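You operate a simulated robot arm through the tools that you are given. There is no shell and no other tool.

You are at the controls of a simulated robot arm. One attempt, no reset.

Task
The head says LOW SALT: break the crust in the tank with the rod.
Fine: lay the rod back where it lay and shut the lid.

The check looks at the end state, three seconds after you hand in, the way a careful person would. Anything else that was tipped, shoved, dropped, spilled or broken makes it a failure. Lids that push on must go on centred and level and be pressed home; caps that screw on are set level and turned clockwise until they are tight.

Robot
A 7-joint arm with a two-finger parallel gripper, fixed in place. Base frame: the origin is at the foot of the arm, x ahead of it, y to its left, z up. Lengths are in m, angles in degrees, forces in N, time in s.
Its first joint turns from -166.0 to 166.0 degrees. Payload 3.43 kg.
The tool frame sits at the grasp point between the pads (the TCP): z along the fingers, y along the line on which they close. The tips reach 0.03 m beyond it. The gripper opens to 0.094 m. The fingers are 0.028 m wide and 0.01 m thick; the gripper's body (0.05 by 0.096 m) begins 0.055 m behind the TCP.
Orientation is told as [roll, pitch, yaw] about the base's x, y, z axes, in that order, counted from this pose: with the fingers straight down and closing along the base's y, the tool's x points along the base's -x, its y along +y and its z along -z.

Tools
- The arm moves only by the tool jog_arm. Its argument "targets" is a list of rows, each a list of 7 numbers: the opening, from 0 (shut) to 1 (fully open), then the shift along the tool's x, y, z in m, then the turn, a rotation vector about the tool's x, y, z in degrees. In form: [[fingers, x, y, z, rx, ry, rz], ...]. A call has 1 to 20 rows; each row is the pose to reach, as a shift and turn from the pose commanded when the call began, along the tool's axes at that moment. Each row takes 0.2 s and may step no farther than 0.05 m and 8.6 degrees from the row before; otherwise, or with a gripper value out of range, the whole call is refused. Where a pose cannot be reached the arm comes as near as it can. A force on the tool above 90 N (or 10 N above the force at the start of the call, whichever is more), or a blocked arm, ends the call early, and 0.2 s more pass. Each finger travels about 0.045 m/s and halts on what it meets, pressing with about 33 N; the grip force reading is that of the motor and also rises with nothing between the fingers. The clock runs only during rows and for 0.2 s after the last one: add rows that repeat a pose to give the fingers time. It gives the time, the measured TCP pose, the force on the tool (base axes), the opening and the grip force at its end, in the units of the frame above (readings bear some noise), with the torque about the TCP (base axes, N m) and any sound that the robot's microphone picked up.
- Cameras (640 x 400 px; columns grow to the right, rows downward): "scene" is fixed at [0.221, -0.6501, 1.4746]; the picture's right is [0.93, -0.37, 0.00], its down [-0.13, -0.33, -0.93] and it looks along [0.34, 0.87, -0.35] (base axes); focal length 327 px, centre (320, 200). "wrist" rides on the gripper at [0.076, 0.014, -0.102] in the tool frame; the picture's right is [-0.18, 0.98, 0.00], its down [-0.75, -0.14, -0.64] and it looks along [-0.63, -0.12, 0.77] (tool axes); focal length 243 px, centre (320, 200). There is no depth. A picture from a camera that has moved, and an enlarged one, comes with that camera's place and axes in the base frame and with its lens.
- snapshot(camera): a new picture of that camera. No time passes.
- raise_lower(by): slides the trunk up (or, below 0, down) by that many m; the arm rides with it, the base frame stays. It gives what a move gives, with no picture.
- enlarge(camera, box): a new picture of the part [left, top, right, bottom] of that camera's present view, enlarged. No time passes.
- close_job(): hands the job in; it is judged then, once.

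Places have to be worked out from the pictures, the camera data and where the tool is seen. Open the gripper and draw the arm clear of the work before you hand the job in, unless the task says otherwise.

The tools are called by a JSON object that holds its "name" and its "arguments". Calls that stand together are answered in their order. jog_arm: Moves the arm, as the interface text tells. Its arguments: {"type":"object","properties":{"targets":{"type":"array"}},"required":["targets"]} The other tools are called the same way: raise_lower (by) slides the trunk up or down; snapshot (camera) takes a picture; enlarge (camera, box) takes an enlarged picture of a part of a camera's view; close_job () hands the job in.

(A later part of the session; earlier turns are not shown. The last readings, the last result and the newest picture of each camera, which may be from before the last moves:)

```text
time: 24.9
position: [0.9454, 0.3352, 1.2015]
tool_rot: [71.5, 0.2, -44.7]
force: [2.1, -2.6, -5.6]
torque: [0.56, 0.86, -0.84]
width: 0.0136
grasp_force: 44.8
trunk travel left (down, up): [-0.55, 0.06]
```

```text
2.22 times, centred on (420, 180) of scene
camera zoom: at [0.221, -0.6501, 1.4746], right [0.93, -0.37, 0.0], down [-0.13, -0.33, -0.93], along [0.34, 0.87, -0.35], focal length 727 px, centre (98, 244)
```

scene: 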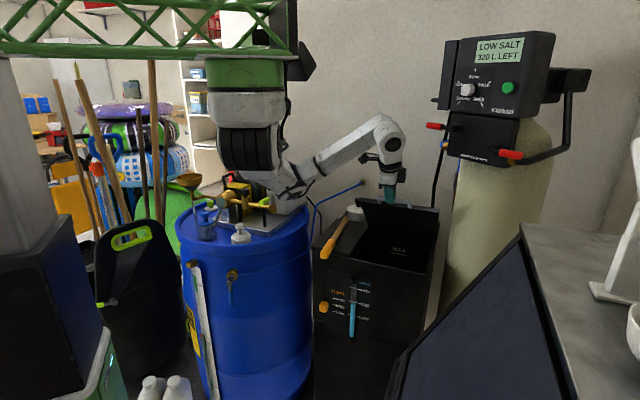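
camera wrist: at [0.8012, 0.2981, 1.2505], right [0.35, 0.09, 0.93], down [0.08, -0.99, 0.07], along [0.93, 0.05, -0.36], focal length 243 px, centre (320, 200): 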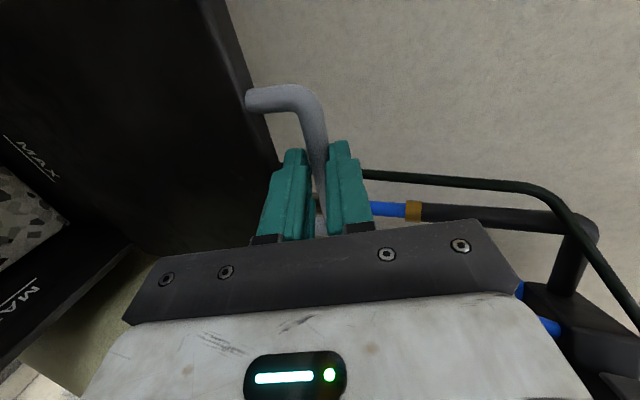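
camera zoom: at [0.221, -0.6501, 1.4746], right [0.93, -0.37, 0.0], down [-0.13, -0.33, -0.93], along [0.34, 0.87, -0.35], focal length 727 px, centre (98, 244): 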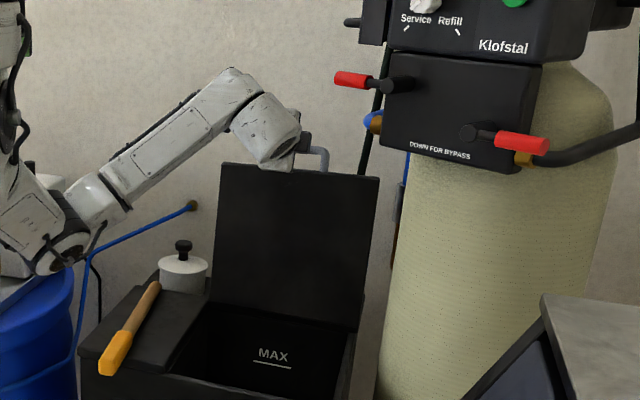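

Still no stop felt at about 97°. I'll creep a few degrees further to see whether the lid has a rest, staying well short of the cup.

{"name": "jog_arm", "arguments": {"targets": [[0.0, 0, 0.001, 0.005, 0, 0, 0], [0.0, 0, 0.002, 0.01, 0, 0, 0], [0.0, 0, 0.003, 0.015, 0, 0, 0], [0.0, 0, 0.003, 0.015, 0, 0, 0]]}}

{"name": "snapshot", "arguments": {"camera": "wrist"}}

```text
time: 25.9
position: [0.9561, 0.3435, 1.2]
tool_rot: [71.5, 0.3, -44.6]
force: [-42.1, -26.3, -0.9]
torque: [0.5, 1.26, -0.17]
width: 0.0137
grasp_force: 44.8
trunk travel left (down, up): [-0.55, 0.06]
```

```text
taken
camera wrist: at [0.8355, 0.3323, 1.2476], right [0.35, 0.09, 0.93], down [0.08, -0.99, 0.07], along [0.93, 0.05, -0.36], focal length 243 px, centre (320, 200)
```

wrist: 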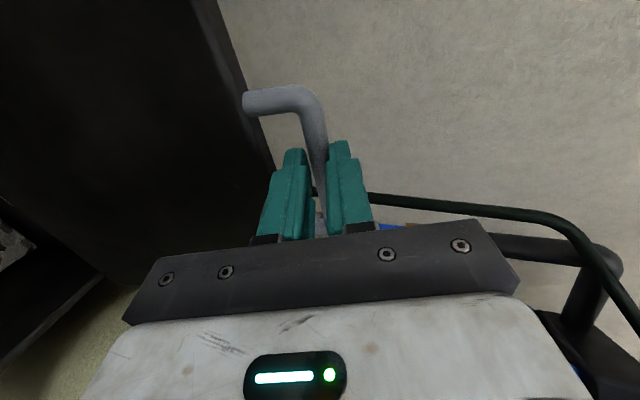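

A firm stop shows at about 98–100°, well before the cup. I'll relax the push, open the fingers slightly and back straight off the bar.

{"name": "jog_arm", "arguments": {"targets": [[0.0, 0, -0.001, -0.003, 0, 0, 0], [0.0, 0, -0.0013, -0.0045, 0, 0, 0], [0.24, 0, -0.0013, -0.0045, 0, 0, 0], [0.24, 0, -0.0013, -0.0045, 0, 0, 0]]}}

{"name": "snapshot", "arguments": {"camera": "wrist"}}

```text
time: 26.9
position: [0.9549, 0.3445, 1.1991]
tool_rot: [71.6, 0.2, -44.6]
force: [-0.2, 0.9, -0.4]
torque: [0.01, 0.03, -0.04]
width: 0.0227
grasp_force: 0.2
trunk travel left (down, up): [-0.55, 0.06]
```

```text
taken
camera wrist: at [0.8337, 0.3314, 1.2467], right [0.35, 0.09, 0.93], down [0.08, -0.99, 0.07], along [0.93, 0.05, -0.36], focal length 243 px, centre (320, 200)
```

wrist: 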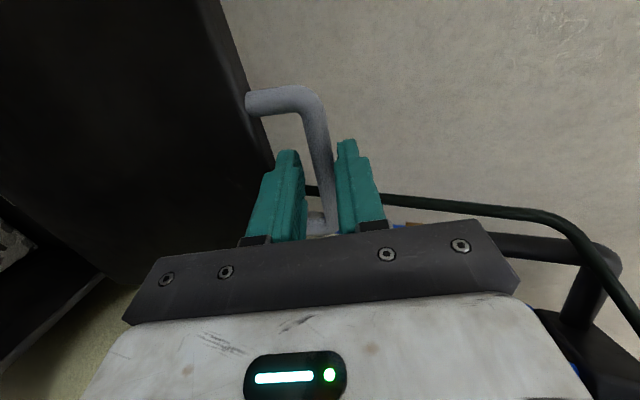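

The lid stays put with zero load. I'll back straight off along the tool axis.

{"name": "jog_arm", "arguments": {"targets": [[0.24, 0, 0, -0.01, 0, 0, 0], [0.24, 0, 0, -0.025, 0, 0, 0], [0.24, 0, 0, -0.045, 0, 0, 0], [0.24, 0, 0, -0.075, 0, 0, 0], [0.24, 0, 0, -0.11, 0, 0, 0], [0.24, 0, 0, -0.11, 0, 0, 0]]}}

{"name": "snapshot", "arguments": {"camera": "scene"}}

{"name": "snapshot", "arguments": {"camera": "wrist"}}

```text
time: 28.3
position: [0.8803, 0.2691, 1.2375]
tool_rot: [71.4, 0.2, -44.6]
force: [-0.3, 0.0, -0.7]
torque: [0.0, 0.01, 0.01]
width: 0.0225
grasp_force: 0.0
trunk travel left (down, up): [-0.55, 0.06]
```

```text
taken
```

scene: 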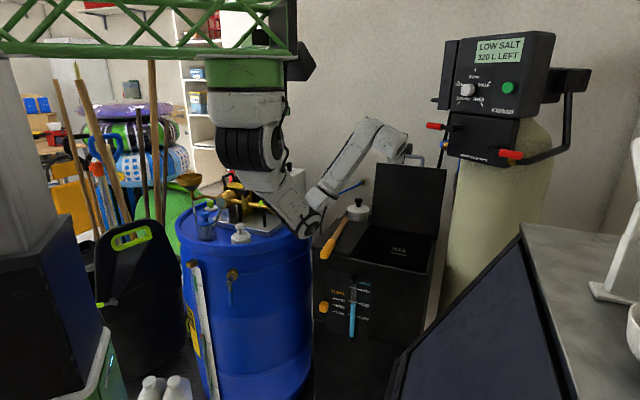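

```text
taken
camera wrist: at [0.7596, 0.2564, 1.2844], right [0.35, 0.09, 0.93], down [0.08, -0.99, 0.07], along [0.93, 0.05, -0.36], focal length 243 px, centre (320, 200)
```

wrist: 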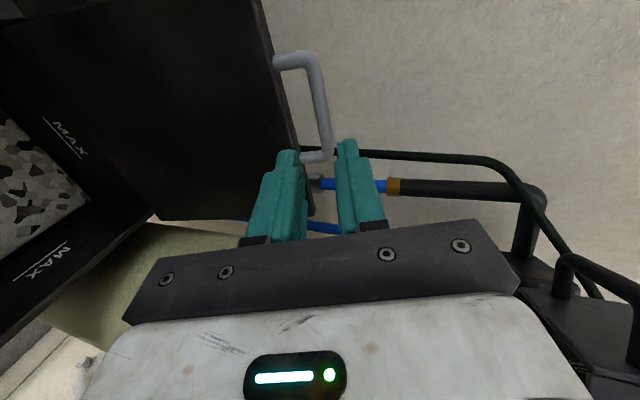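

The lid stays open by itself at roughly 100°. Next I'll bring the arm back from the tank, toward the rod's handle end (about (0.59, 0.24), rod azimuth about 51°).

{"name": "jog_arm", "arguments": {"targets": [[0.24, 0.014, -0.0104, -0.037, 0, 0, 0], [0.24, 0.028, -0.0209, -0.074, 0, 0, 0], [0.3, 0.042, -0.0313, -0.111, 0, 0, 0], [0.4, 0.057, -0.0417, -0.148, 0, 0, 0], [0.5, 0.071, -0.0521, -0.185, 0, 0, 0], [0.6, 0.085, -0.0626, -0.222, 0, 0, 0], [0.6, 0.099, -0.073, -0.259, 0, 0, 0], [0.6, 0.099, -0.073, -0.259, 0, 0, 0]]}}

{"name": "snapshot", "arguments": {"camera": "scene"}}

{"name": "snapshot", "arguments": {"camera": "wrist"}}

```text
time: 30.1
position: [0.7597, 0.2116, 1.2403]
tool_rot: [71.4, 0.2, -44.8]
force: [0.0, -0.8, 0.4]
torque: [0.03, -0.03, 0.0]
width: 0.0564
grasp_force: 0.1
out of reach, approached as far as the arm can: row 4, 5, 6, 7, 8
trunk travel left (down, up): [-0.55, 0.06]
```

```text
taken
```

scene: 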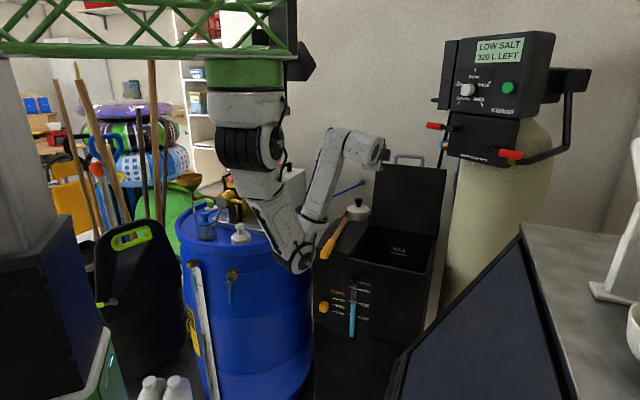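

```text
taken
camera wrist: at [0.6389, 0.1984, 1.2881], right [0.35, 0.09, 0.93], down [0.08, -0.99, 0.07], along [0.93, 0.05, -0.36], focal length 243 px, centre (320, 200)
```

wrist: 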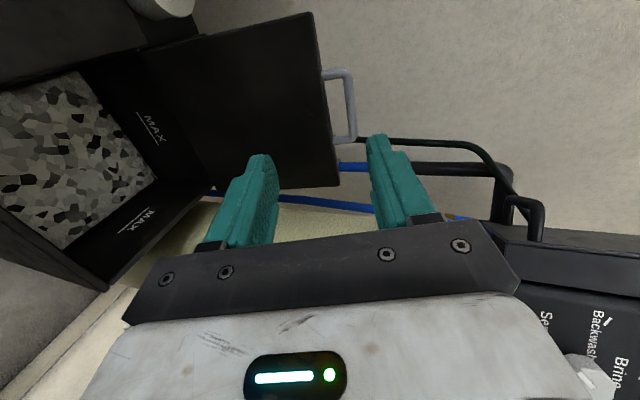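

With the tool tilted forward the arm can't fold further back at this height. I'll roll the tool -90° about its axis here, so the fingers close horizontally and the camera ends up underneath, then lower toward the rod.

{"name": "jog_arm", "arguments": {"targets": [[0.6, 0, 0, 0, 0, 0, -7.5], [0.6, 0, 0, 0, 0, 0, -15], [0.6, 0, 0, 0, 0, 0, -22.5], [0.6, 0, 0, 0, 0, 0, -30], [0.6, 0, 0, 0, 0, 0, -37.5], [0.6, 0, 0, 0, 0, 0, -45], [0.6, 0, 0, 0, 0, 0, -52.5], [0.6, 0, 0, 0, 0, 0, -60], [0.6, 0, 0, 0, 0, 0, -67.5], [0.6, 0, 0, 0, 0, 0, -75], [0.6, 0, 0, 0, 0, 0, -82.5], [0.6, 0, 0, 0, 0, 0, -90], [0.6, 0, 0, 0, 0, 0, -90]]}}

{"name": "snapshot", "arguments": {"camera": "scene"}}

{"name": "snapshot", "arguments": {"camera": "wrist"}}

```text
time: 32.9
position: [0.7563, 0.2095, 1.2359]
tool_rot: [0.1, -71.4, 45.2]
force: [0.3, 1.0, -0.7]
torque: [-0.02, 0.01, -0.01]
width: 0.0564
grasp_force: 0.1
trunk travel left (down, up): [-0.55, 0.06]
```

```text
taken
```

scene: 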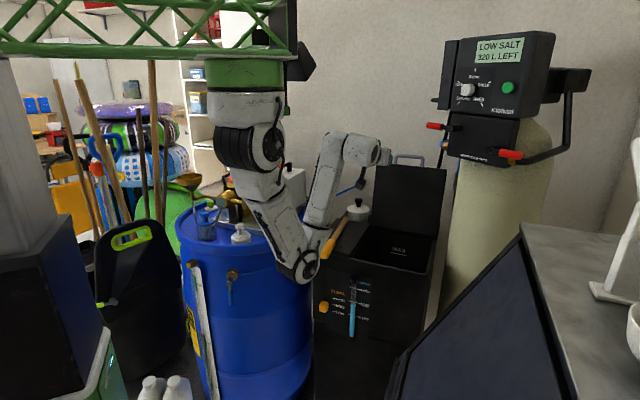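

```text
taken
camera wrist: at [0.6583, 0.1324, 1.1971], right [-0.66, 0.73, 0.18], down [-0.16, -0.36, 0.92], along [0.74, 0.58, 0.35], focal length 243 px, centre (320, 200)
```

wrist: 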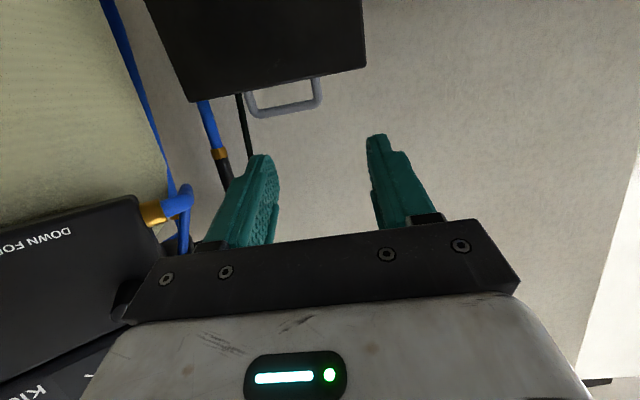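

The roll worked and the tool now points at b with the camera underneath. I'll move left and down toward a hover above the rod's handle at about (0.61, 0.26, 1.10).

{"name": "jog_arm", "arguments": {"targets": [[0.6, 0.01, 0.035, -0.003, 0, 0, 0], [0.6, 0.03, 0.07, -0.007, 0, 0, 0], [0.6, 0.06, 0.105, -0.011, 0, 0, 0], [0.6, 0.09, 0.142, -0.015, 0, 0, 0], [0.6, 0.12, 0.142, -0.017, 0, 0, 0], [0.6, 0.15, 0.142, -0.019, 0, 0, 0], [0.6, 0.15, 0.142, -0.019, 0, 0, 0]]}}

{"name": "snapshot", "arguments": {"camera": "scene"}}

{"name": "snapshot", "arguments": {"camera": "wrist"}}

```text
time: 34.5
position: [0.6044, 0.2634, 1.0985]
tool_rot: [0.5, -71.6, 44.9]
force: [-0.4, -0.4, 0.3]
torque: [-0.01, 0.0, -0.04]
width: 0.0566
grasp_force: 0.1
out of reach, approached as far as the arm can: row 1, 2, 3, 4, 5
trunk travel left (down, up): [-0.55, 0.06]
```

```text
taken
```

scene: 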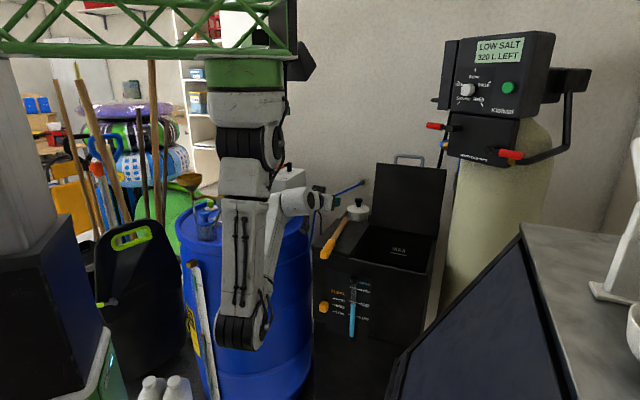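

```text
taken
camera wrist: at [0.5082, 0.1874, 1.0598], right [-0.66, 0.73, 0.18], down [-0.16, -0.36, 0.92], along [0.74, 0.58, 0.35], focal length 243 px, centre (320, 200)
```

wrist: 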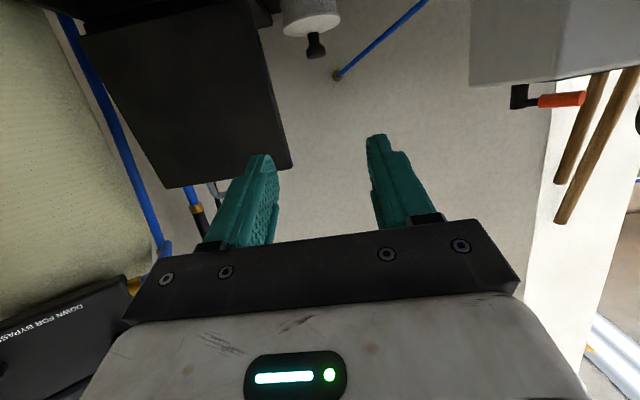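

The hover is reached at (0.604, 0.263, 1.099) with a low but clear elbow. I'll zoom in to relate the gripper to the rod handle.

{"name": "enlarge", "arguments": {"camera": "scene", "box": [295, 180, 385, 270]}}

```text
4.44 times, centred on (340, 225) of scene
camera zoom: at [0.221, -0.6501, 1.4746], right [0.93, -0.37, 0.0], down [-0.13, -0.33, -0.93], along [0.34, 0.87, -0.35], focal length 1453 px, centre (231, 89)
```

zoom: 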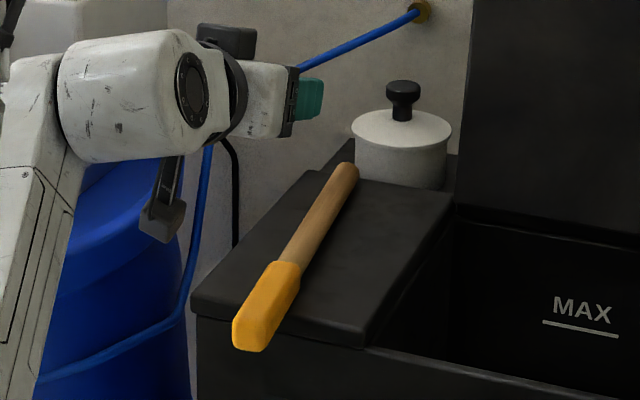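

The rod's handle end is at about (0.590, 0.239, 0.92), with the rod running at azimuth about 51°. I'll level the tool along the rod axis here at hover height first.

{"name": "jog_arm", "arguments": {"targets": [[0.65, 0.0, 0.0, 0.0, -1.9, -6.2, -0.6], [0.65, 0.0, 0.0, 0.004, -3.8, -12.4, -1.2], [0.65, 0.0, 0.0, 0.008, -5.7, -18.5, -1.9], [0.65, 0.0, 0.0, 0.008, -5.7, -18.5, -1.9]]}}

```text
time: 35.5
position: [0.6123, 0.2678, 1.096]
tool_rot: [-89.0, -89.2, 140.3]
force: [1.1, 0.2, -0.2]
torque: [0.0, 0.01, 0.02]
width: 0.0609
grasp_force: 0.0
trunk travel left (down, up): [-0.55, 0.06]
```

{"name": "snapshot", "arguments": {"camera": "wrist"}}

{"name": "enlarge", "arguments": {"camera": "scene", "box": [295, 180, 385, 270]}}

```text
taken
camera wrist: at [0.5359, 0.1958, 1.0213], right [-0.77, 0.62, 0.17], down [-0.3, -0.58, 0.76], along [0.57, 0.53, 0.63], focal length 243 px, centre (320, 200)
```

wrist: 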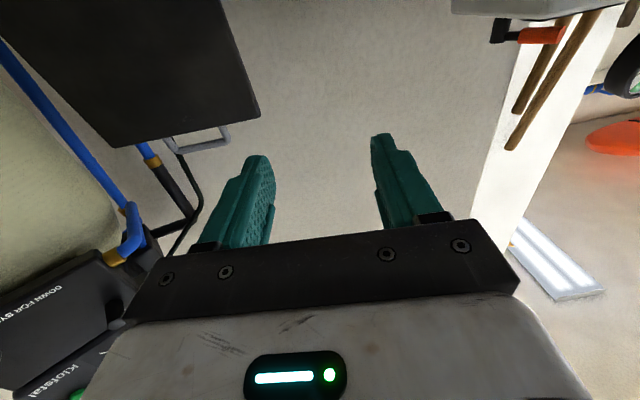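

```text
4.44 times, centred on (340, 225) of scene
camera zoom: at [0.221, -0.6501, 1.4746], right [0.93, -0.37, 0.0], down [-0.13, -0.33, -0.93], along [0.34, 0.87, -0.35], focal length 1453 px, centre (231, 89)
```

zoom: 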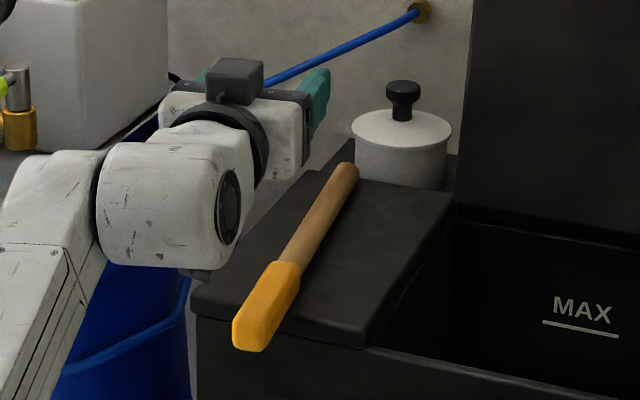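

The TCP projects right over the handle as intended. I'll descend to z≈0.95 and check.

{"name": "jog_arm", "arguments": {"targets": [[0.65, 0.03, 0, 0, 0, 0, 0], [0.65, 0.06, 0, 0, 0, 0, 0], [0.65, 0.09, 0, 0, 0, 0, 0], [0.65, 0.12, 0, 0, 0, 0, 0], [0.65, 0.14, 0, 0, 0, 0, 0], [0.65, 0.14, 0, 0, 0, 0, 0]]}}

{"name": "snapshot", "arguments": {"camera": "wrist"}}

{"name": "enlarge", "arguments": {"camera": "scene", "box": [295, 180, 385, 270]}}

{"name": "snapshot", "arguments": {"camera": "scene"}}

```text
time: 36.9
position: [0.6152, 0.2655, 0.9563]
tool_rot: [-86.3, -89.3, 137.4]
force: [0.4, -0.3, 0.0]
torque: [0.02, 0.02, -0.01]
width: 0.0609
grasp_force: 0.1
trunk travel left (down, up): [-0.55, 0.06]
```

```text
taken
camera wrist: at [0.5398, 0.1942, 0.8806], right [-0.77, 0.62, 0.17], down [-0.3, -0.58, 0.76], along [0.57, 0.53, 0.63], focal length 243 px, centre (320, 200)
```

wrist: 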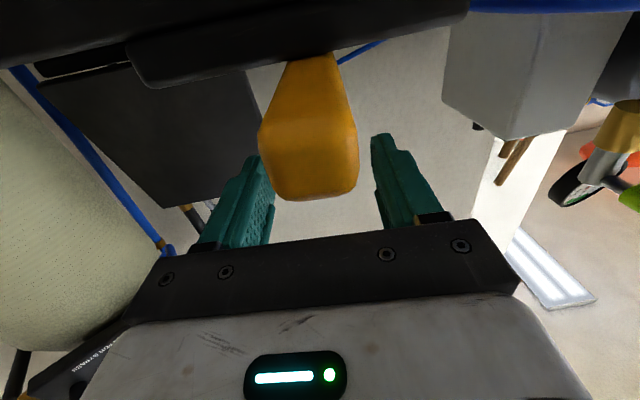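

```text
4.44 times, centred on (340, 225) of scene
camera zoom: at [0.221, -0.6501, 1.4746], right [0.93, -0.37, 0.0], down [-0.13, -0.33, -0.93], along [0.34, 0.87, -0.35], focal length 1453 px, centre (231, 89)
```

zoom: 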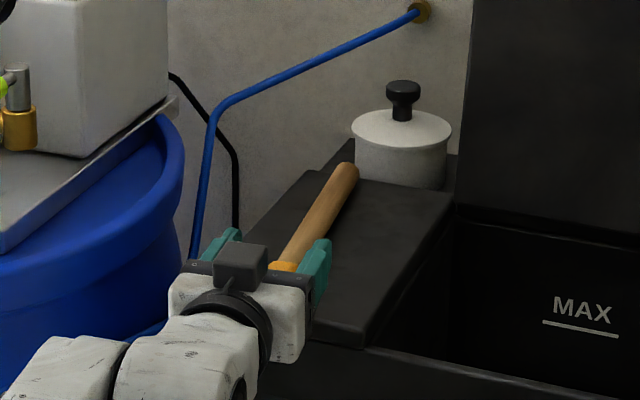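

```text
taken
```

scene: 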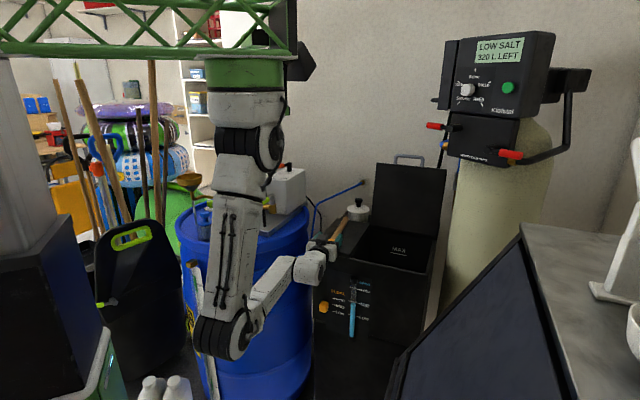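

The handle is centred between the fingers, with its end about 38 mm behind the TCP. I'll back up 8 mm to keep the tips off the panel, then lower the last 34 mm.

{"name": "jog_arm", "arguments": {"targets": [[0.65, 0.0, 0, -0.008, 0, 0, 0], [0.65, 0.012, 0, -0.008, 0, 0, 0], [0.65, 0.024, 0, -0.008, 0, 0, 0], [0.65, 0.034, 0, -0.008, 0, 0, 0], [0.65, 0.034, 0, -0.008, 0, 0, 0]]}}

{"name": "snapshot", "arguments": {"camera": "wrist"}}

{"name": "enlarge", "arguments": {"camera": "scene", "box": [295, 180, 385, 270]}}

```text
time: 38.1
position: [0.6098, 0.2579, 0.9225]
tool_rot: [-85.4, -89.2, 136.7]
force: [-0.8, -1.3, 1.1]
torque: [-0.01, -0.02, 0.01]
width: 0.0612
grasp_force: 0.1
trunk travel left (down, up): [-0.55, 0.06]
```

```text
taken
camera wrist: at [0.5345, 0.1876, 0.8474], right [-0.77, 0.62, 0.17], down [-0.3, -0.58, 0.76], along [0.57, 0.53, 0.63], focal length 243 px, centre (320, 200)
```

wrist: 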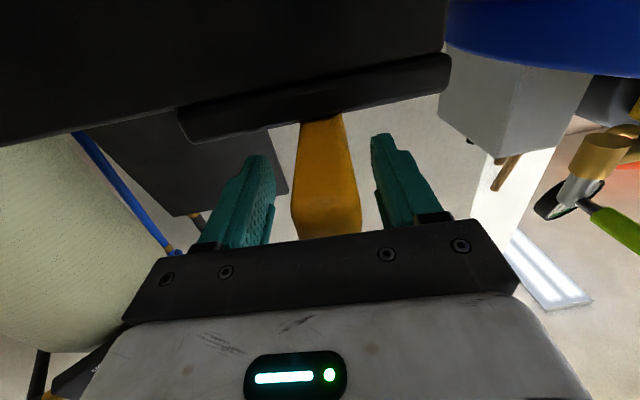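

```text
4.44 times, centred on (340, 225) of scene
camera zoom: at [0.221, -0.6501, 1.4746], right [0.93, -0.37, 0.0], down [-0.13, -0.33, -0.93], along [0.34, 0.87, -0.35], focal length 1453 px, centre (231, 89)
```

zoom: 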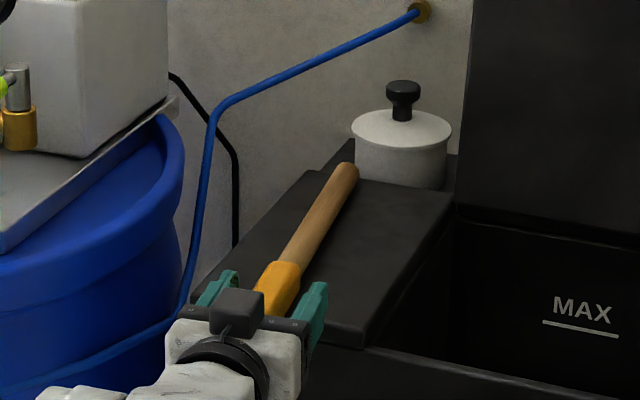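

The handle is nicely centred and parallel between the fingers. I'll close on it.

{"name": "jog_arm", "arguments": {"targets": [[0.0, 0, 0, 0, 0, 0, 0], [0.0, 0, 0, 0, 0, 0, 0], [0.0, 0, 0, 0, 0, 0, 0], [0.0, 0, 0, 0, 0, 0, 0], [0.0, 0, 0, 0, 0, 0, 0]]}}

{"name": "snapshot", "arguments": {"camera": "wrist"}}

```text
time: 39.3
position: [0.6097, 0.2589, 0.9227]
tool_rot: [-85.1, -89.1, 136.2]
force: [-0.4, -0.3, 1.1]
torque: [0.03, 0.01, 0.07]
width: 0.0317
grasp_force: 33.4
trunk travel left (down, up): [-0.55, 0.06]
```

```text
taken
camera wrist: at [0.5343, 0.1876, 0.8476], right [-0.77, 0.62, 0.17], down [-0.3, -0.58, 0.76], along [0.57, 0.53, 0.63], focal length 243 px, centre (320, 200)
```

wrist: 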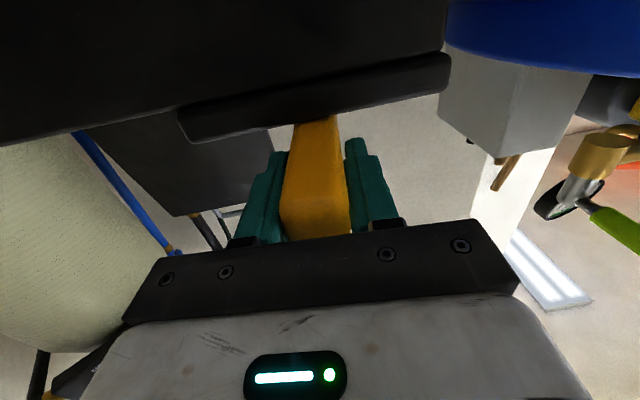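

I have the rod, gripped at 0.0317 m. Its far end lies close to the white pot, so I'll lift it slightly, draw it straight back 25 mm, then raise it.

{"name": "jog_arm", "arguments": {"targets": [[0.0, -0.004, 0, 0, 0, 0, 0], [0.0, -0.008, 0, -0.004, 0, 0, 0], [0.0, -0.01, 0, -0.014, 0, 0, 0], [0.0, -0.014, 0, -0.025, 0, 0, 0], [0.0, -0.014, 0, -0.025, 0, 0, 0]]}}

{"name": "enlarge", "arguments": {"camera": "scene", "box": [295, 180, 385, 270]}}

{"name": "snapshot", "arguments": {"camera": "wrist"}}

```text
time: 40.5
position: [0.5922, 0.2398, 0.9373]
tool_rot: [-84.8, -89.2, 136.0]
force: [0.0, 0.5, -1.7]
torque: [-0.13, 0.09, 0.0]
width: 0.0317
grasp_force: 32.7
trunk travel left (down, up): [-0.55, 0.06]
```

```text
4.44 times, centred on (340, 225) of scene
camera zoom: at [0.221, -0.6501, 1.4746], right [0.93, -0.37, 0.0], down [-0.13, -0.33, -0.93], along [0.34, 0.87, -0.35], focal length 1453 px, centre (231, 89)
```

zoom: 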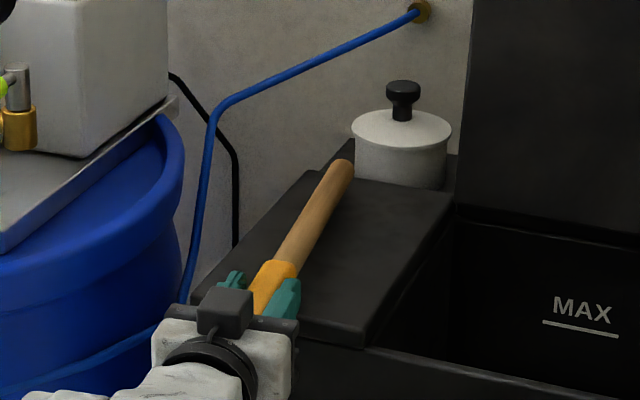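

```text
taken
camera wrist: at [0.5178, 0.1681, 0.8616], right [-0.77, 0.62, 0.17], down [-0.3, -0.58, 0.76], along [0.57, 0.53, 0.63], focal length 243 px, centre (320, 200)
```

wrist: 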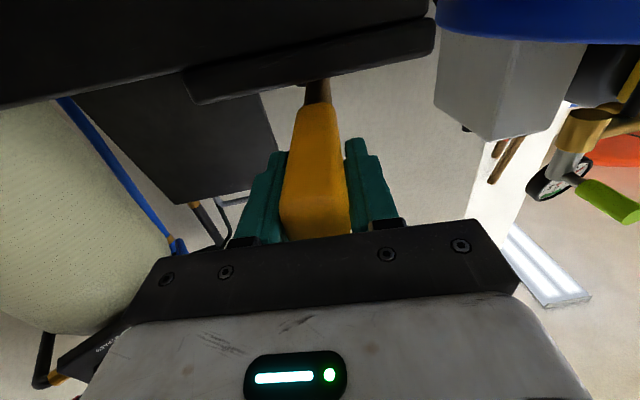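

The rod is lifted and firm. I'll raise it straight up to z≈1.10.

{"name": "jog_arm", "arguments": {"targets": [[0.0, -0.03, 0, 0, 0, 0, 0], [0.0, -0.06, 0, 0, 0, 0, 0], [0.0, -0.09, 0, 0, 0, 0, 0], [0.0, -0.12, 0, 0, 0, 0, 0], [0.0, -0.15, 0, 0, 0, 0, 0], [0.0, -0.165, 0, 0, 0, 0, 0], [0.0, -0.165, 0, 0, 0, 0, 0]]}}

```text
time: 42.1
position: [0.5925, 0.2413, 1.1031]
tool_rot: [-85.9, -89.2, 137.2]
force: [-0.4, -0.1, -1.9]
torque: [-0.12, 0.12, -0.03]
width: 0.0317
grasp_force: 33.0
trunk travel left (down, up): [-0.55, 0.06]
```

Now I'll swing the tool from level to pointing down while raising it, so the rod hangs below the gripper and clears the panel.

{"name": "jog_arm", "arguments": {"targets": [[0.0, -0.015, 0, 0, 0, 7.5, 0], [0.0, -0.03, 0, 0, 0, 15, 0], [0.0, -0.045, 0, 0, 0, 22.5, 0], [0.0, -0.06, 0, 0, 0, 30, 0], [0.0, -0.075, 0, 0, 0, 37.5, 0], [0.0, -0.09, 0, 0, 0, 45, 0], [0.0, -0.105, 0, 0, 0, 52.5, 0], [0.0, -0.12, 0, 0, 0, 60, 0], [0.0, -0.135, 0, 0, 0, 67.5, 0], [0.0, -0.15, 0, 0, 0, 75, 0], [0.0, -0.165, 0, 0, 0, 82.5, 0], [0.0, -0.18, 0, 0, 0, 89.5, 0], [0.0, -0.18, 0, 0, 0, 89.5, 0]]}}

{"name": "snapshot", "arguments": {"camera": "scene"}}

{"name": "snapshot", "arguments": {"camera": "wrist"}}

```text
time: 44.9
position: [0.5848, 0.2455, 1.1439]
tool_rot: [-0.4, -0.6, 51.5]
force: [-5.9, -5.5, 21.4]
torque: [0.9, -0.4, 0.16]
width: 0.0318
grasp_force: 33.1
out of reach, approached as far as the arm can: row 2, 3, 4, 5, 6, 7, 8, 9, 10, 11, 12, 13
trunk travel left (down, up): [-0.55, 0.06]
```

```text
taken
```

scene: 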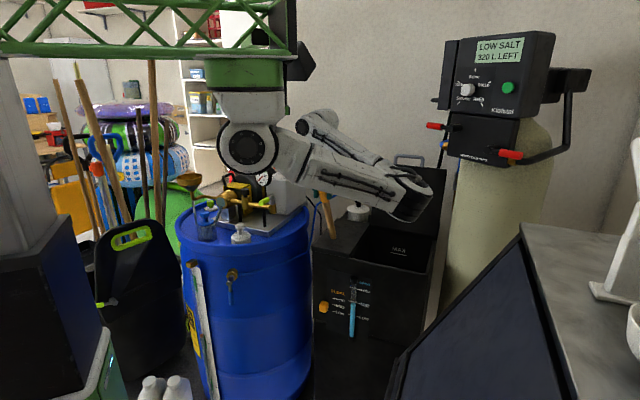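

```text
taken
camera wrist: at [0.5236, 0.1942, 1.2469], right [-0.65, 0.76, 0.0], down [0.57, 0.5, 0.65], along [0.49, 0.42, -0.76], focal length 243 px, centre (320, 200)
```

wrist: 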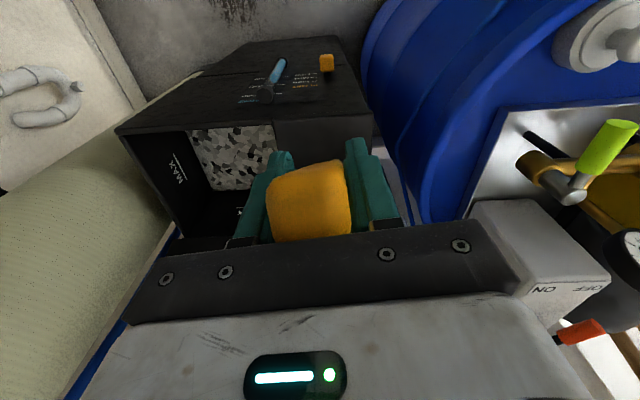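

The arm couldn't raise as commanded: it folded differently, the tool is down at z=1.144 with about 21 N upward, and the rod may be touching the tank. I'll look closely.

{"name": "enlarge", "arguments": {"camera": "scene", "box": [285, 150, 445, 270]}}

{"name": "enlarge", "arguments": {"camera": "wrist", "box": [220, 60, 420, 260]}}

```text
3.33 times, centred on (365, 210) of scene
camera zoom: at [0.221, -0.6501, 1.4746], right [0.93, -0.37, 0.0], down [-0.13, -0.33, -0.93], along [0.34, 0.87, -0.35], focal length 1090 px, centre (170, 167)
```

zoom: 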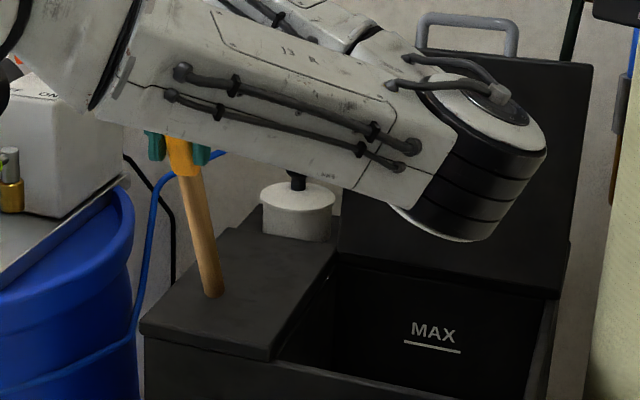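

```text
2.00 times, centred on (320, 160) of wrist
camera zoom: at [0.5236, 0.1942, 1.2469], right [-0.65, 0.76, 0.0], down [0.57, 0.5, 0.65], along [0.49, 0.42, -0.76], focal length 485 px, centre (320, 280)
```

zoom: 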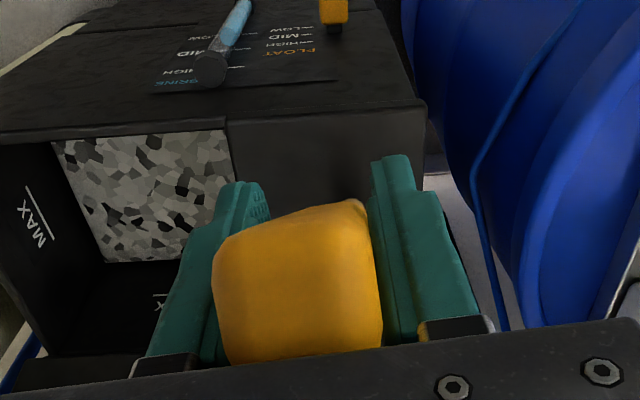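

The rod pivoted about 30° in the pads and its tip rests on the left panel at about (0.67, 0.35). Nothing else was disturbed. I'll lift the whole arm with the trunk so the tip leaves the panel without changing joints.

{"name": "raise_lower", "arguments": {"by": 0.05}}

{"name": "snapshot", "arguments": {"camera": "scene"}}

{"name": "snapshot", "arguments": {"camera": "wrist"}}

```text
time: 45.8
position: [0.5862, 0.2457, 1.1946]
tool_rot: [-0.4, -0.5, 51.2]
force: [-0.3, -0.4, -0.6]
torque: [-0.03, 0.04, 0.0]
width: 0.0318
grasp_force: 33.1
trunk travel left (down, up): [-0.6, 0.01]
```

```text
taken
```

scene: 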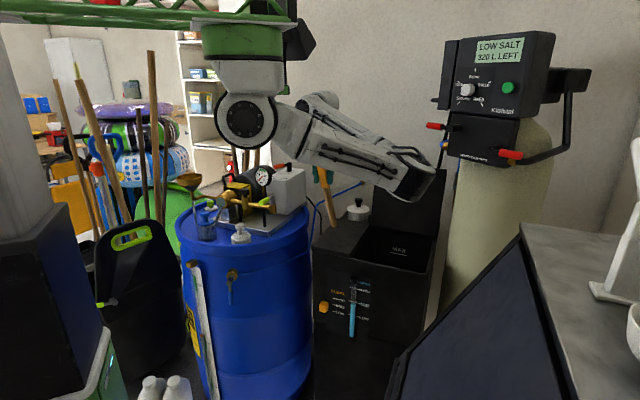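

```text
taken
camera wrist: at [0.525, 0.1948, 1.2963], right [-0.65, 0.76, 0.0], down [0.57, 0.5, 0.65], along [0.5, 0.42, -0.76], focal length 243 px, centre (320, 200)
```

wrist: 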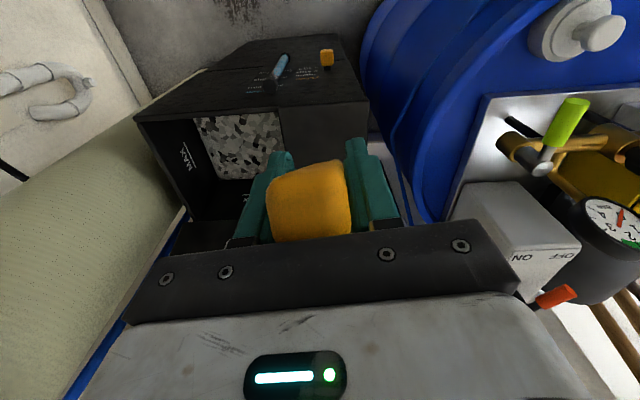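

The rod is free and held steady, leaning about 30° forward of the tool axis. The crust works out at z≈0.77. I'll move toward the opening, rising a little, and watch the elbow.

{"name": "jog_arm", "arguments": {"targets": [[0.0, -0.019, -0.0355, -0.012, 0, 0, 0], [0.0, -0.038, -0.071, -0.024, 0, 0, 0], [0.0, -0.057, -0.1065, -0.036, 0, 0, 0], [0.0, -0.057, -0.1065, -0.036, 0, 0, 0]]}}

{"name": "snapshot", "arguments": {"camera": "scene"}}

{"name": "snapshot", "arguments": {"camera": "wrist"}}

```text
time: 46.8
position: [0.7059, 0.2236, 1.1969]
tool_rot: [-0.2, -0.9, 51.4]
force: [0.7, -0.1, -1.1]
torque: [-0.07, 0.02, 0.0]
width: 0.0316
grasp_force: 33.3
out of reach, approached as far as the arm can: row 1, 2, 3, 4
trunk travel left (down, up): [-0.6, 0.01]
```

```text
taken
```

scene: 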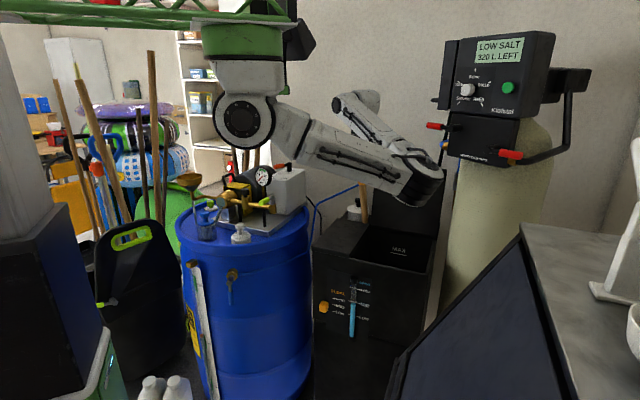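

```text
taken
camera wrist: at [0.6442, 0.1723, 1.299], right [-0.65, 0.76, 0.0], down [0.57, 0.49, 0.65], along [0.5, 0.43, -0.76], focal length 243 px, centre (320, 200)
```

wrist: 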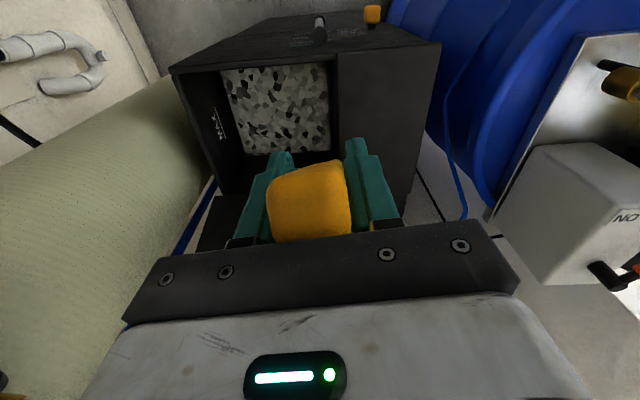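

The height is capped in this arm configuration, but the tip at about 0.957 clears the rim. I'll slide right to centre the tip over the opening.

{"name": "jog_arm", "arguments": {"targets": [[0.0, 0.004, -0.036, 0.01, 0, 0, 0], [0.0, 0.008, -0.073, 0.02, 0, 0, 0], [0.0, 0.012, -0.11, 0.03, 0, 0, 0], [0.0, 0.012, -0.11, 0.03, 0, 0, 0]]}}

{"name": "snapshot", "arguments": {"camera": "scene"}}

{"name": "snapshot", "arguments": {"camera": "wrist"}}

```text
time: 47.8
position: [0.7852, 0.1446, 1.1688]
tool_rot: [-0.5, -0.7, 51.2]
force: [0.7, 0.0, -0.7]
torque: [-0.02, 0.04, 0.01]
width: 0.0321
grasp_force: 32.3
trunk travel left (down, up): [-0.6, 0.01]
```

```text
taken
```

scene: 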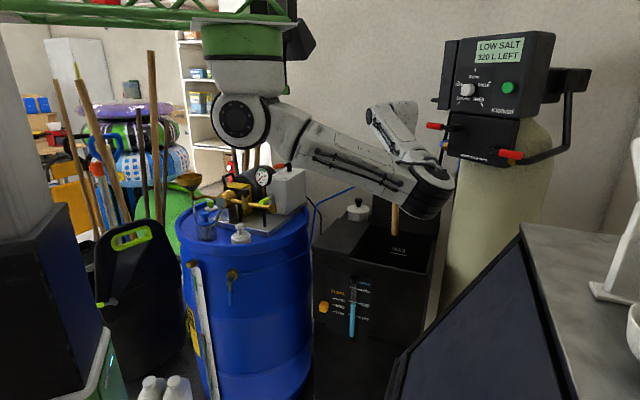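

```text
taken
camera wrist: at [0.7236, 0.0935, 1.2707], right [-0.65, 0.76, 0.0], down [0.57, 0.5, 0.65], along [0.5, 0.42, -0.76], focal length 243 px, centre (320, 200)
```

wrist: 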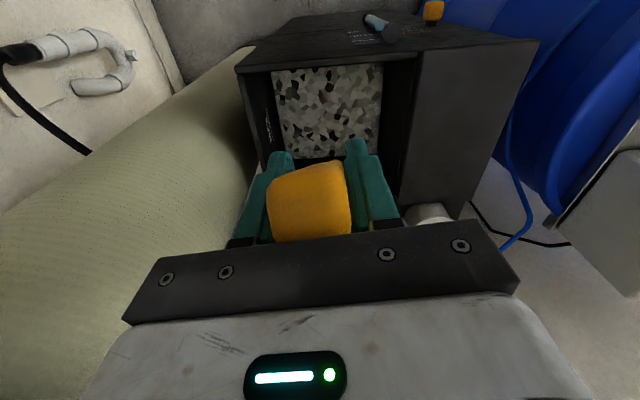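

The tip is over the opening at about b=0.80. I'll tilt the tool about 25° back so the rod hangs nearly upright, advancing the TCP to keep the tip centred.

{"name": "jog_arm", "arguments": {"targets": [[0.0, -0.022, -0.0024, 0.0, 0, 6.25, 0], [0.0, -0.044, -0.0048, 0.0, 0, 12.5, 0], [0.0, -0.066, -0.0071, 0.0, 0, 18.75, 0], [0.0, -0.0875, -0.0095, 0.0, 0, 25, 0], [0.0, -0.0875, -0.0095, 0.0, 0, 25, 0]]}}

{"name": "snapshot", "arguments": {"camera": "scene"}}

{"name": "snapshot", "arguments": {"camera": "wrist"}}

```text
time: 49.0
position: [0.8065, 0.1624, 1.0609]
tool_rot: [-0.4, 24.2, 51.2]
force: [0.8, -0.4, -0.5]
torque: [-0.01, 0.02, 0.02]
width: 0.0318
grasp_force: 32.8
out of reach, approached as far as the arm can: row 1, 2, 3, 4, 5
trunk travel left (down, up): [-0.6, 0.01]
```

```text
taken
```

scene: 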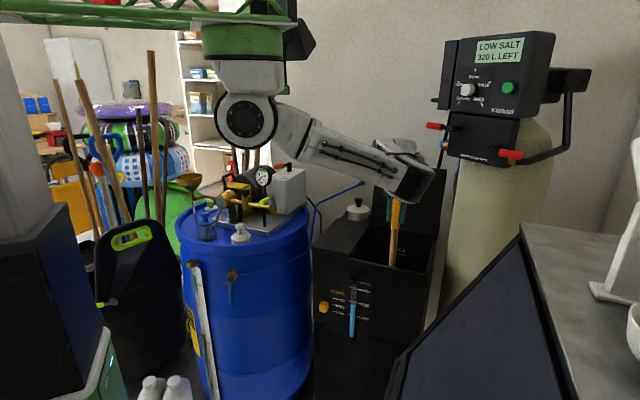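

```text
taken
camera wrist: at [0.7763, 0.1503, 1.1865], right [-0.66, 0.75, -0.08], down [0.7, 0.65, 0.28], along [0.26, 0.13, -0.96], focal length 243 px, centre (320, 200)
```

wrist: 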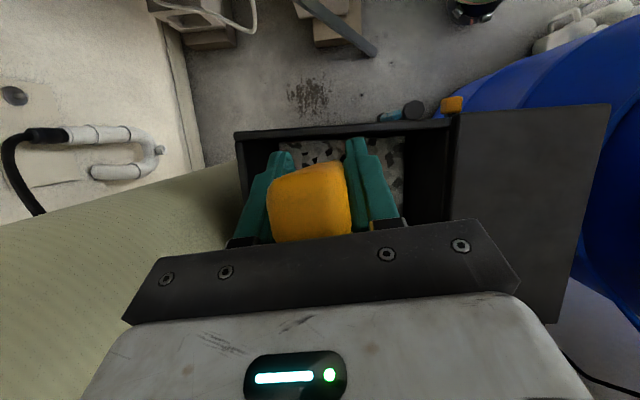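

The arm settled lower than asked, at z=1.061 with no load, so the tip should be just above the crust. I'll zoom in to verify that nothing touches.

{"name": "enlarge", "arguments": {"camera": "scene", "box": [340, 130, 460, 290]}}

{"name": "enlarge", "arguments": {"camera": "wrist", "box": [220, 100, 480, 240]}}

```text
2.50 times, centred on (400, 210) of scene
camera zoom: at [0.221, -0.6501, 1.4746], right [0.93, -0.37, 0.0], down [-0.13, -0.33, -0.93], along [0.34, 0.87, -0.35], focal length 817 px, centre (120, 175)
```

zoom: 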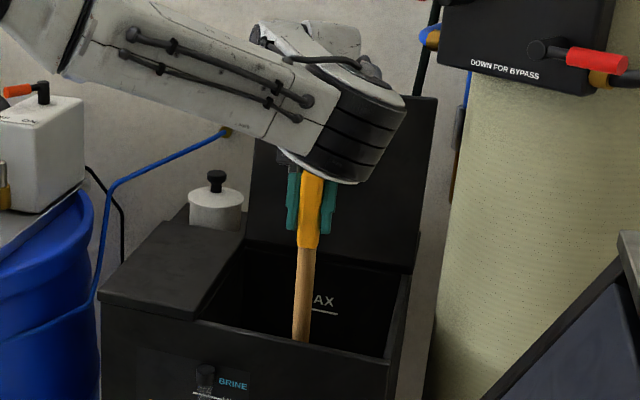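

```text
2.46 times, centred on (350, 170) of wrist
camera zoom: at [0.7763, 0.1503, 1.1865], right [-0.66, 0.75, -0.08], down [0.7, 0.65, 0.28], along [0.26, 0.13, -0.96], focal length 597 px, centre (246, 274)
```

zoom: 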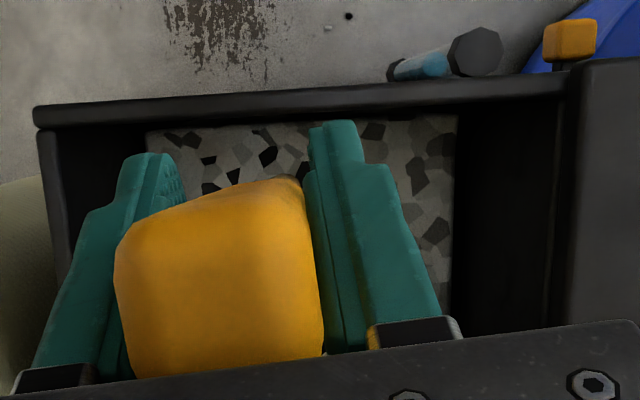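

The rod hangs nearly vertical in the opening. I'll press straight down in 8 mm steps and watch the force.

{"name": "jog_arm", "arguments": {"targets": [[0.0, -0.0033, 0, 0.0073, 0, 0, 0], [0.0, -0.0066, 0, 0.0146, 0, 0, 0], [0.0, -0.0098, 0, 0.0219, 0, 0, 0], [0.0, -0.0131, 0, 0.0292, 0, 0, 0], [0.0, -0.0131, 0, 0.0292, 0, 0, 0]]}}

```text
time: 50.2
position: [0.8028, 0.1582, 1.0307]
tool_rot: [-0.4, 24.3, 51.1]
force: [0.1, 0.2, -1.5]
torque: [-0.03, 0.04, -0.02]
width: 0.0321
grasp_force: 32.8
out of reach, approached as far as the arm can: row 4, 5
trunk travel left (down, up): [-0.6, 0.01]
```

There's no contact yet at z=1.031 and the arm is at its limit in this pose. I'll lower with the trunk instead, which keeps the joints and brings the rod straight down.

{"name": "raise_lower", "arguments": {"by": -0.03}}

{"name": "snapshot", "arguments": {"camera": "wrist"}}

{"name": "enlarge", "arguments": {"camera": "scene", "box": [340, 130, 460, 290]}}

```text
time: 50.9
position: [0.8018, 0.1588, 1.0017]
tool_rot: [-0.3, 24.3, 51.2]
force: [0.1, 0.0, 0.1]
torque: [-0.02, 0.04, 0.01]
width: 0.0318
grasp_force: 32.7
trunk travel left (down, up): [-0.57, 0.04]
```

```text
taken
camera wrist: at [0.773, 0.1464, 1.1271], right [-0.66, 0.75, -0.08], down [0.7, 0.65, 0.28], along [0.26, 0.12, -0.96], focal length 243 px, centre (320, 200)
```

wrist: 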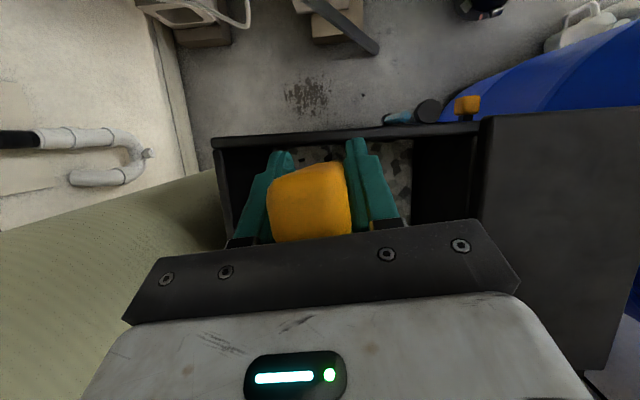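

```text
2.50 times, centred on (400, 210) of scene
camera zoom: at [0.221, -0.6501, 1.4746], right [0.93, -0.37, 0.0], down [-0.13, -0.33, -0.93], along [0.34, 0.87, -0.35], focal length 817 px, centre (120, 175)
```

zoom: 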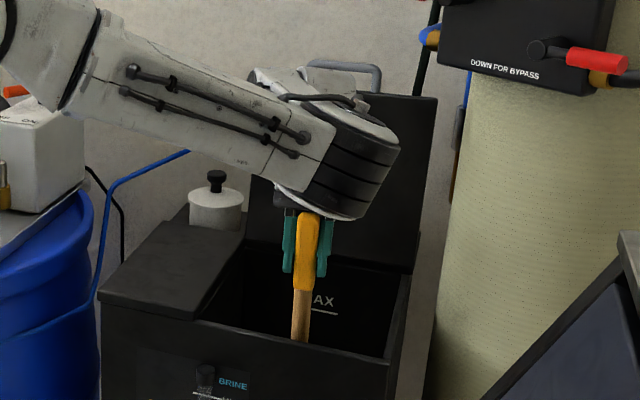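

Still no contact. I'll continue down with the trunk in 2–3 cm steps.

{"name": "raise_lower", "arguments": {"by": -0.025}}

```text
time: 51.6
position: [0.803, 0.1583, 0.9752]
tool_rot: [-0.4, 24.4, 51.1]
force: [0.2, -0.1, -1.9]
torque: [-0.01, 0.0, 0.02]
width: 0.032
grasp_force: 33.1
trunk travel left (down, up): [-0.545, 0.065]
```

{"name": "raise_lower", "arguments": {"by": -0.02}}

{"name": "enlarge", "arguments": {"camera": "scene", "box": [340, 130, 460, 290]}}

{"name": "snapshot", "arguments": {"camera": "wrist"}}

```text
time: 52.3
position: [0.8032, 0.1575, 0.9565]
tool_rot: [-0.4, 24.5, 51.2]
force: [0.5, 0.1, -1.5]
torque: [-0.03, -0.03, 0.01]
width: 0.0318
grasp_force: 32.8
trunk travel left (down, up): [-0.525, 0.085]
```

```text
2.50 times, centred on (400, 210) of scene
camera zoom: at [0.221, -0.6501, 1.4746], right [0.93, -0.37, 0.0], down [-0.13, -0.33, -0.93], along [0.34, 0.87, -0.35], focal length 817 px, centre (120, 175)
```

zoom: 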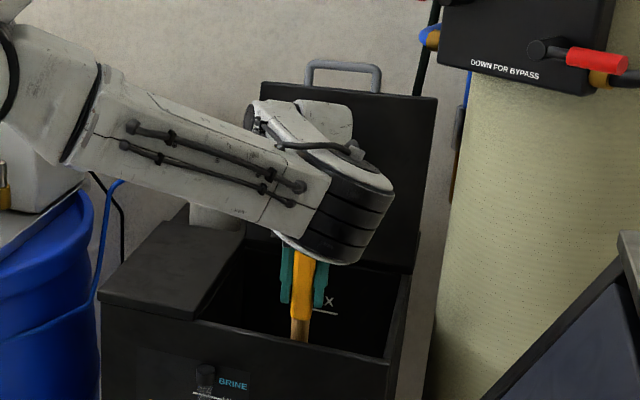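

```text
taken
camera wrist: at [0.7731, 0.1464, 1.082], right [-0.66, 0.75, -0.08], down [0.7, 0.65, 0.28], along [0.26, 0.12, -0.96], focal length 243 px, centre (320, 200)
```

wrist: 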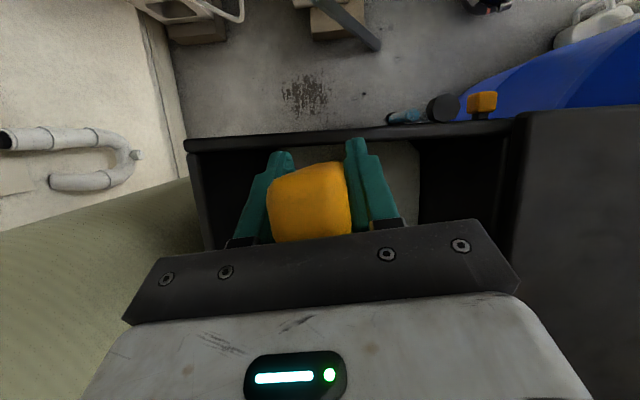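

The material seen between the fingers looks different (smooth rather than crystalline). I'll zoom in.

{"name": "enlarge", "arguments": {"camera": "wrist", "box": [180, 130, 520, 250]}}

{"name": "enlarge", "arguments": {"camera": "scene", "box": [370, 220, 440, 265]}}

{"name": "enlarge", "arguments": {"camera": "scene", "box": [420, 20, 600, 180]}}

```text
1.88 times, centred on (350, 190) of wrist
camera zoom: at [0.7731, 0.1464, 1.082], right [-0.66, 0.75, -0.08], down [0.7, 0.65, 0.28], along [0.26, 0.12, -0.96], focal length 457 px, centre (264, 219)
```

zoom: 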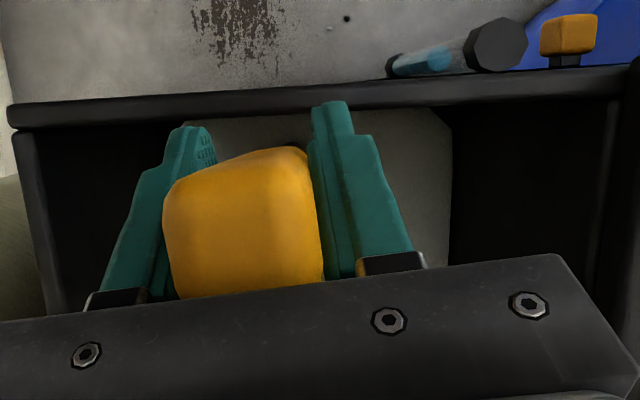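

```text
8.89 times, centred on (405, 242) of scene
camera zoom: at [0.221, -0.6501, 1.4746], right [0.93, -0.37, 0.0], down [-0.13, -0.33, -0.93], along [0.34, 0.87, -0.35], focal length 2906 px, centre (-436, -178)
```

zoom: 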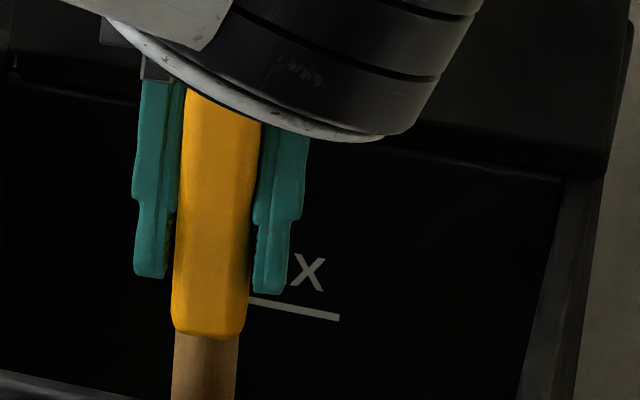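

```text
2.50 times, centred on (510, 100) of scene
camera zoom: at [0.221, -0.6501, 1.4746], right [0.93, -0.37, 0.0], down [-0.13, -0.33, -0.93], along [0.34, 0.87, -0.35], focal length 817 px, centre (-155, 450)
```

zoom: 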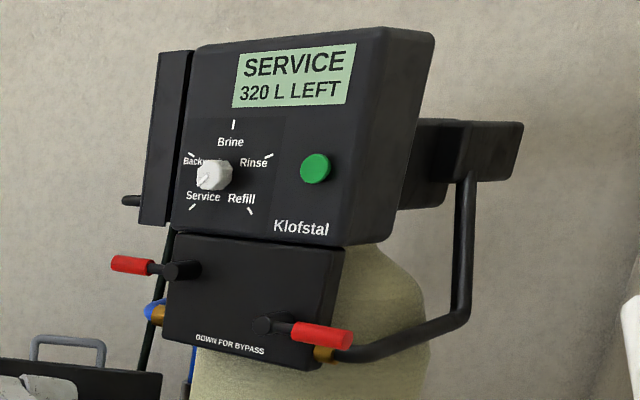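

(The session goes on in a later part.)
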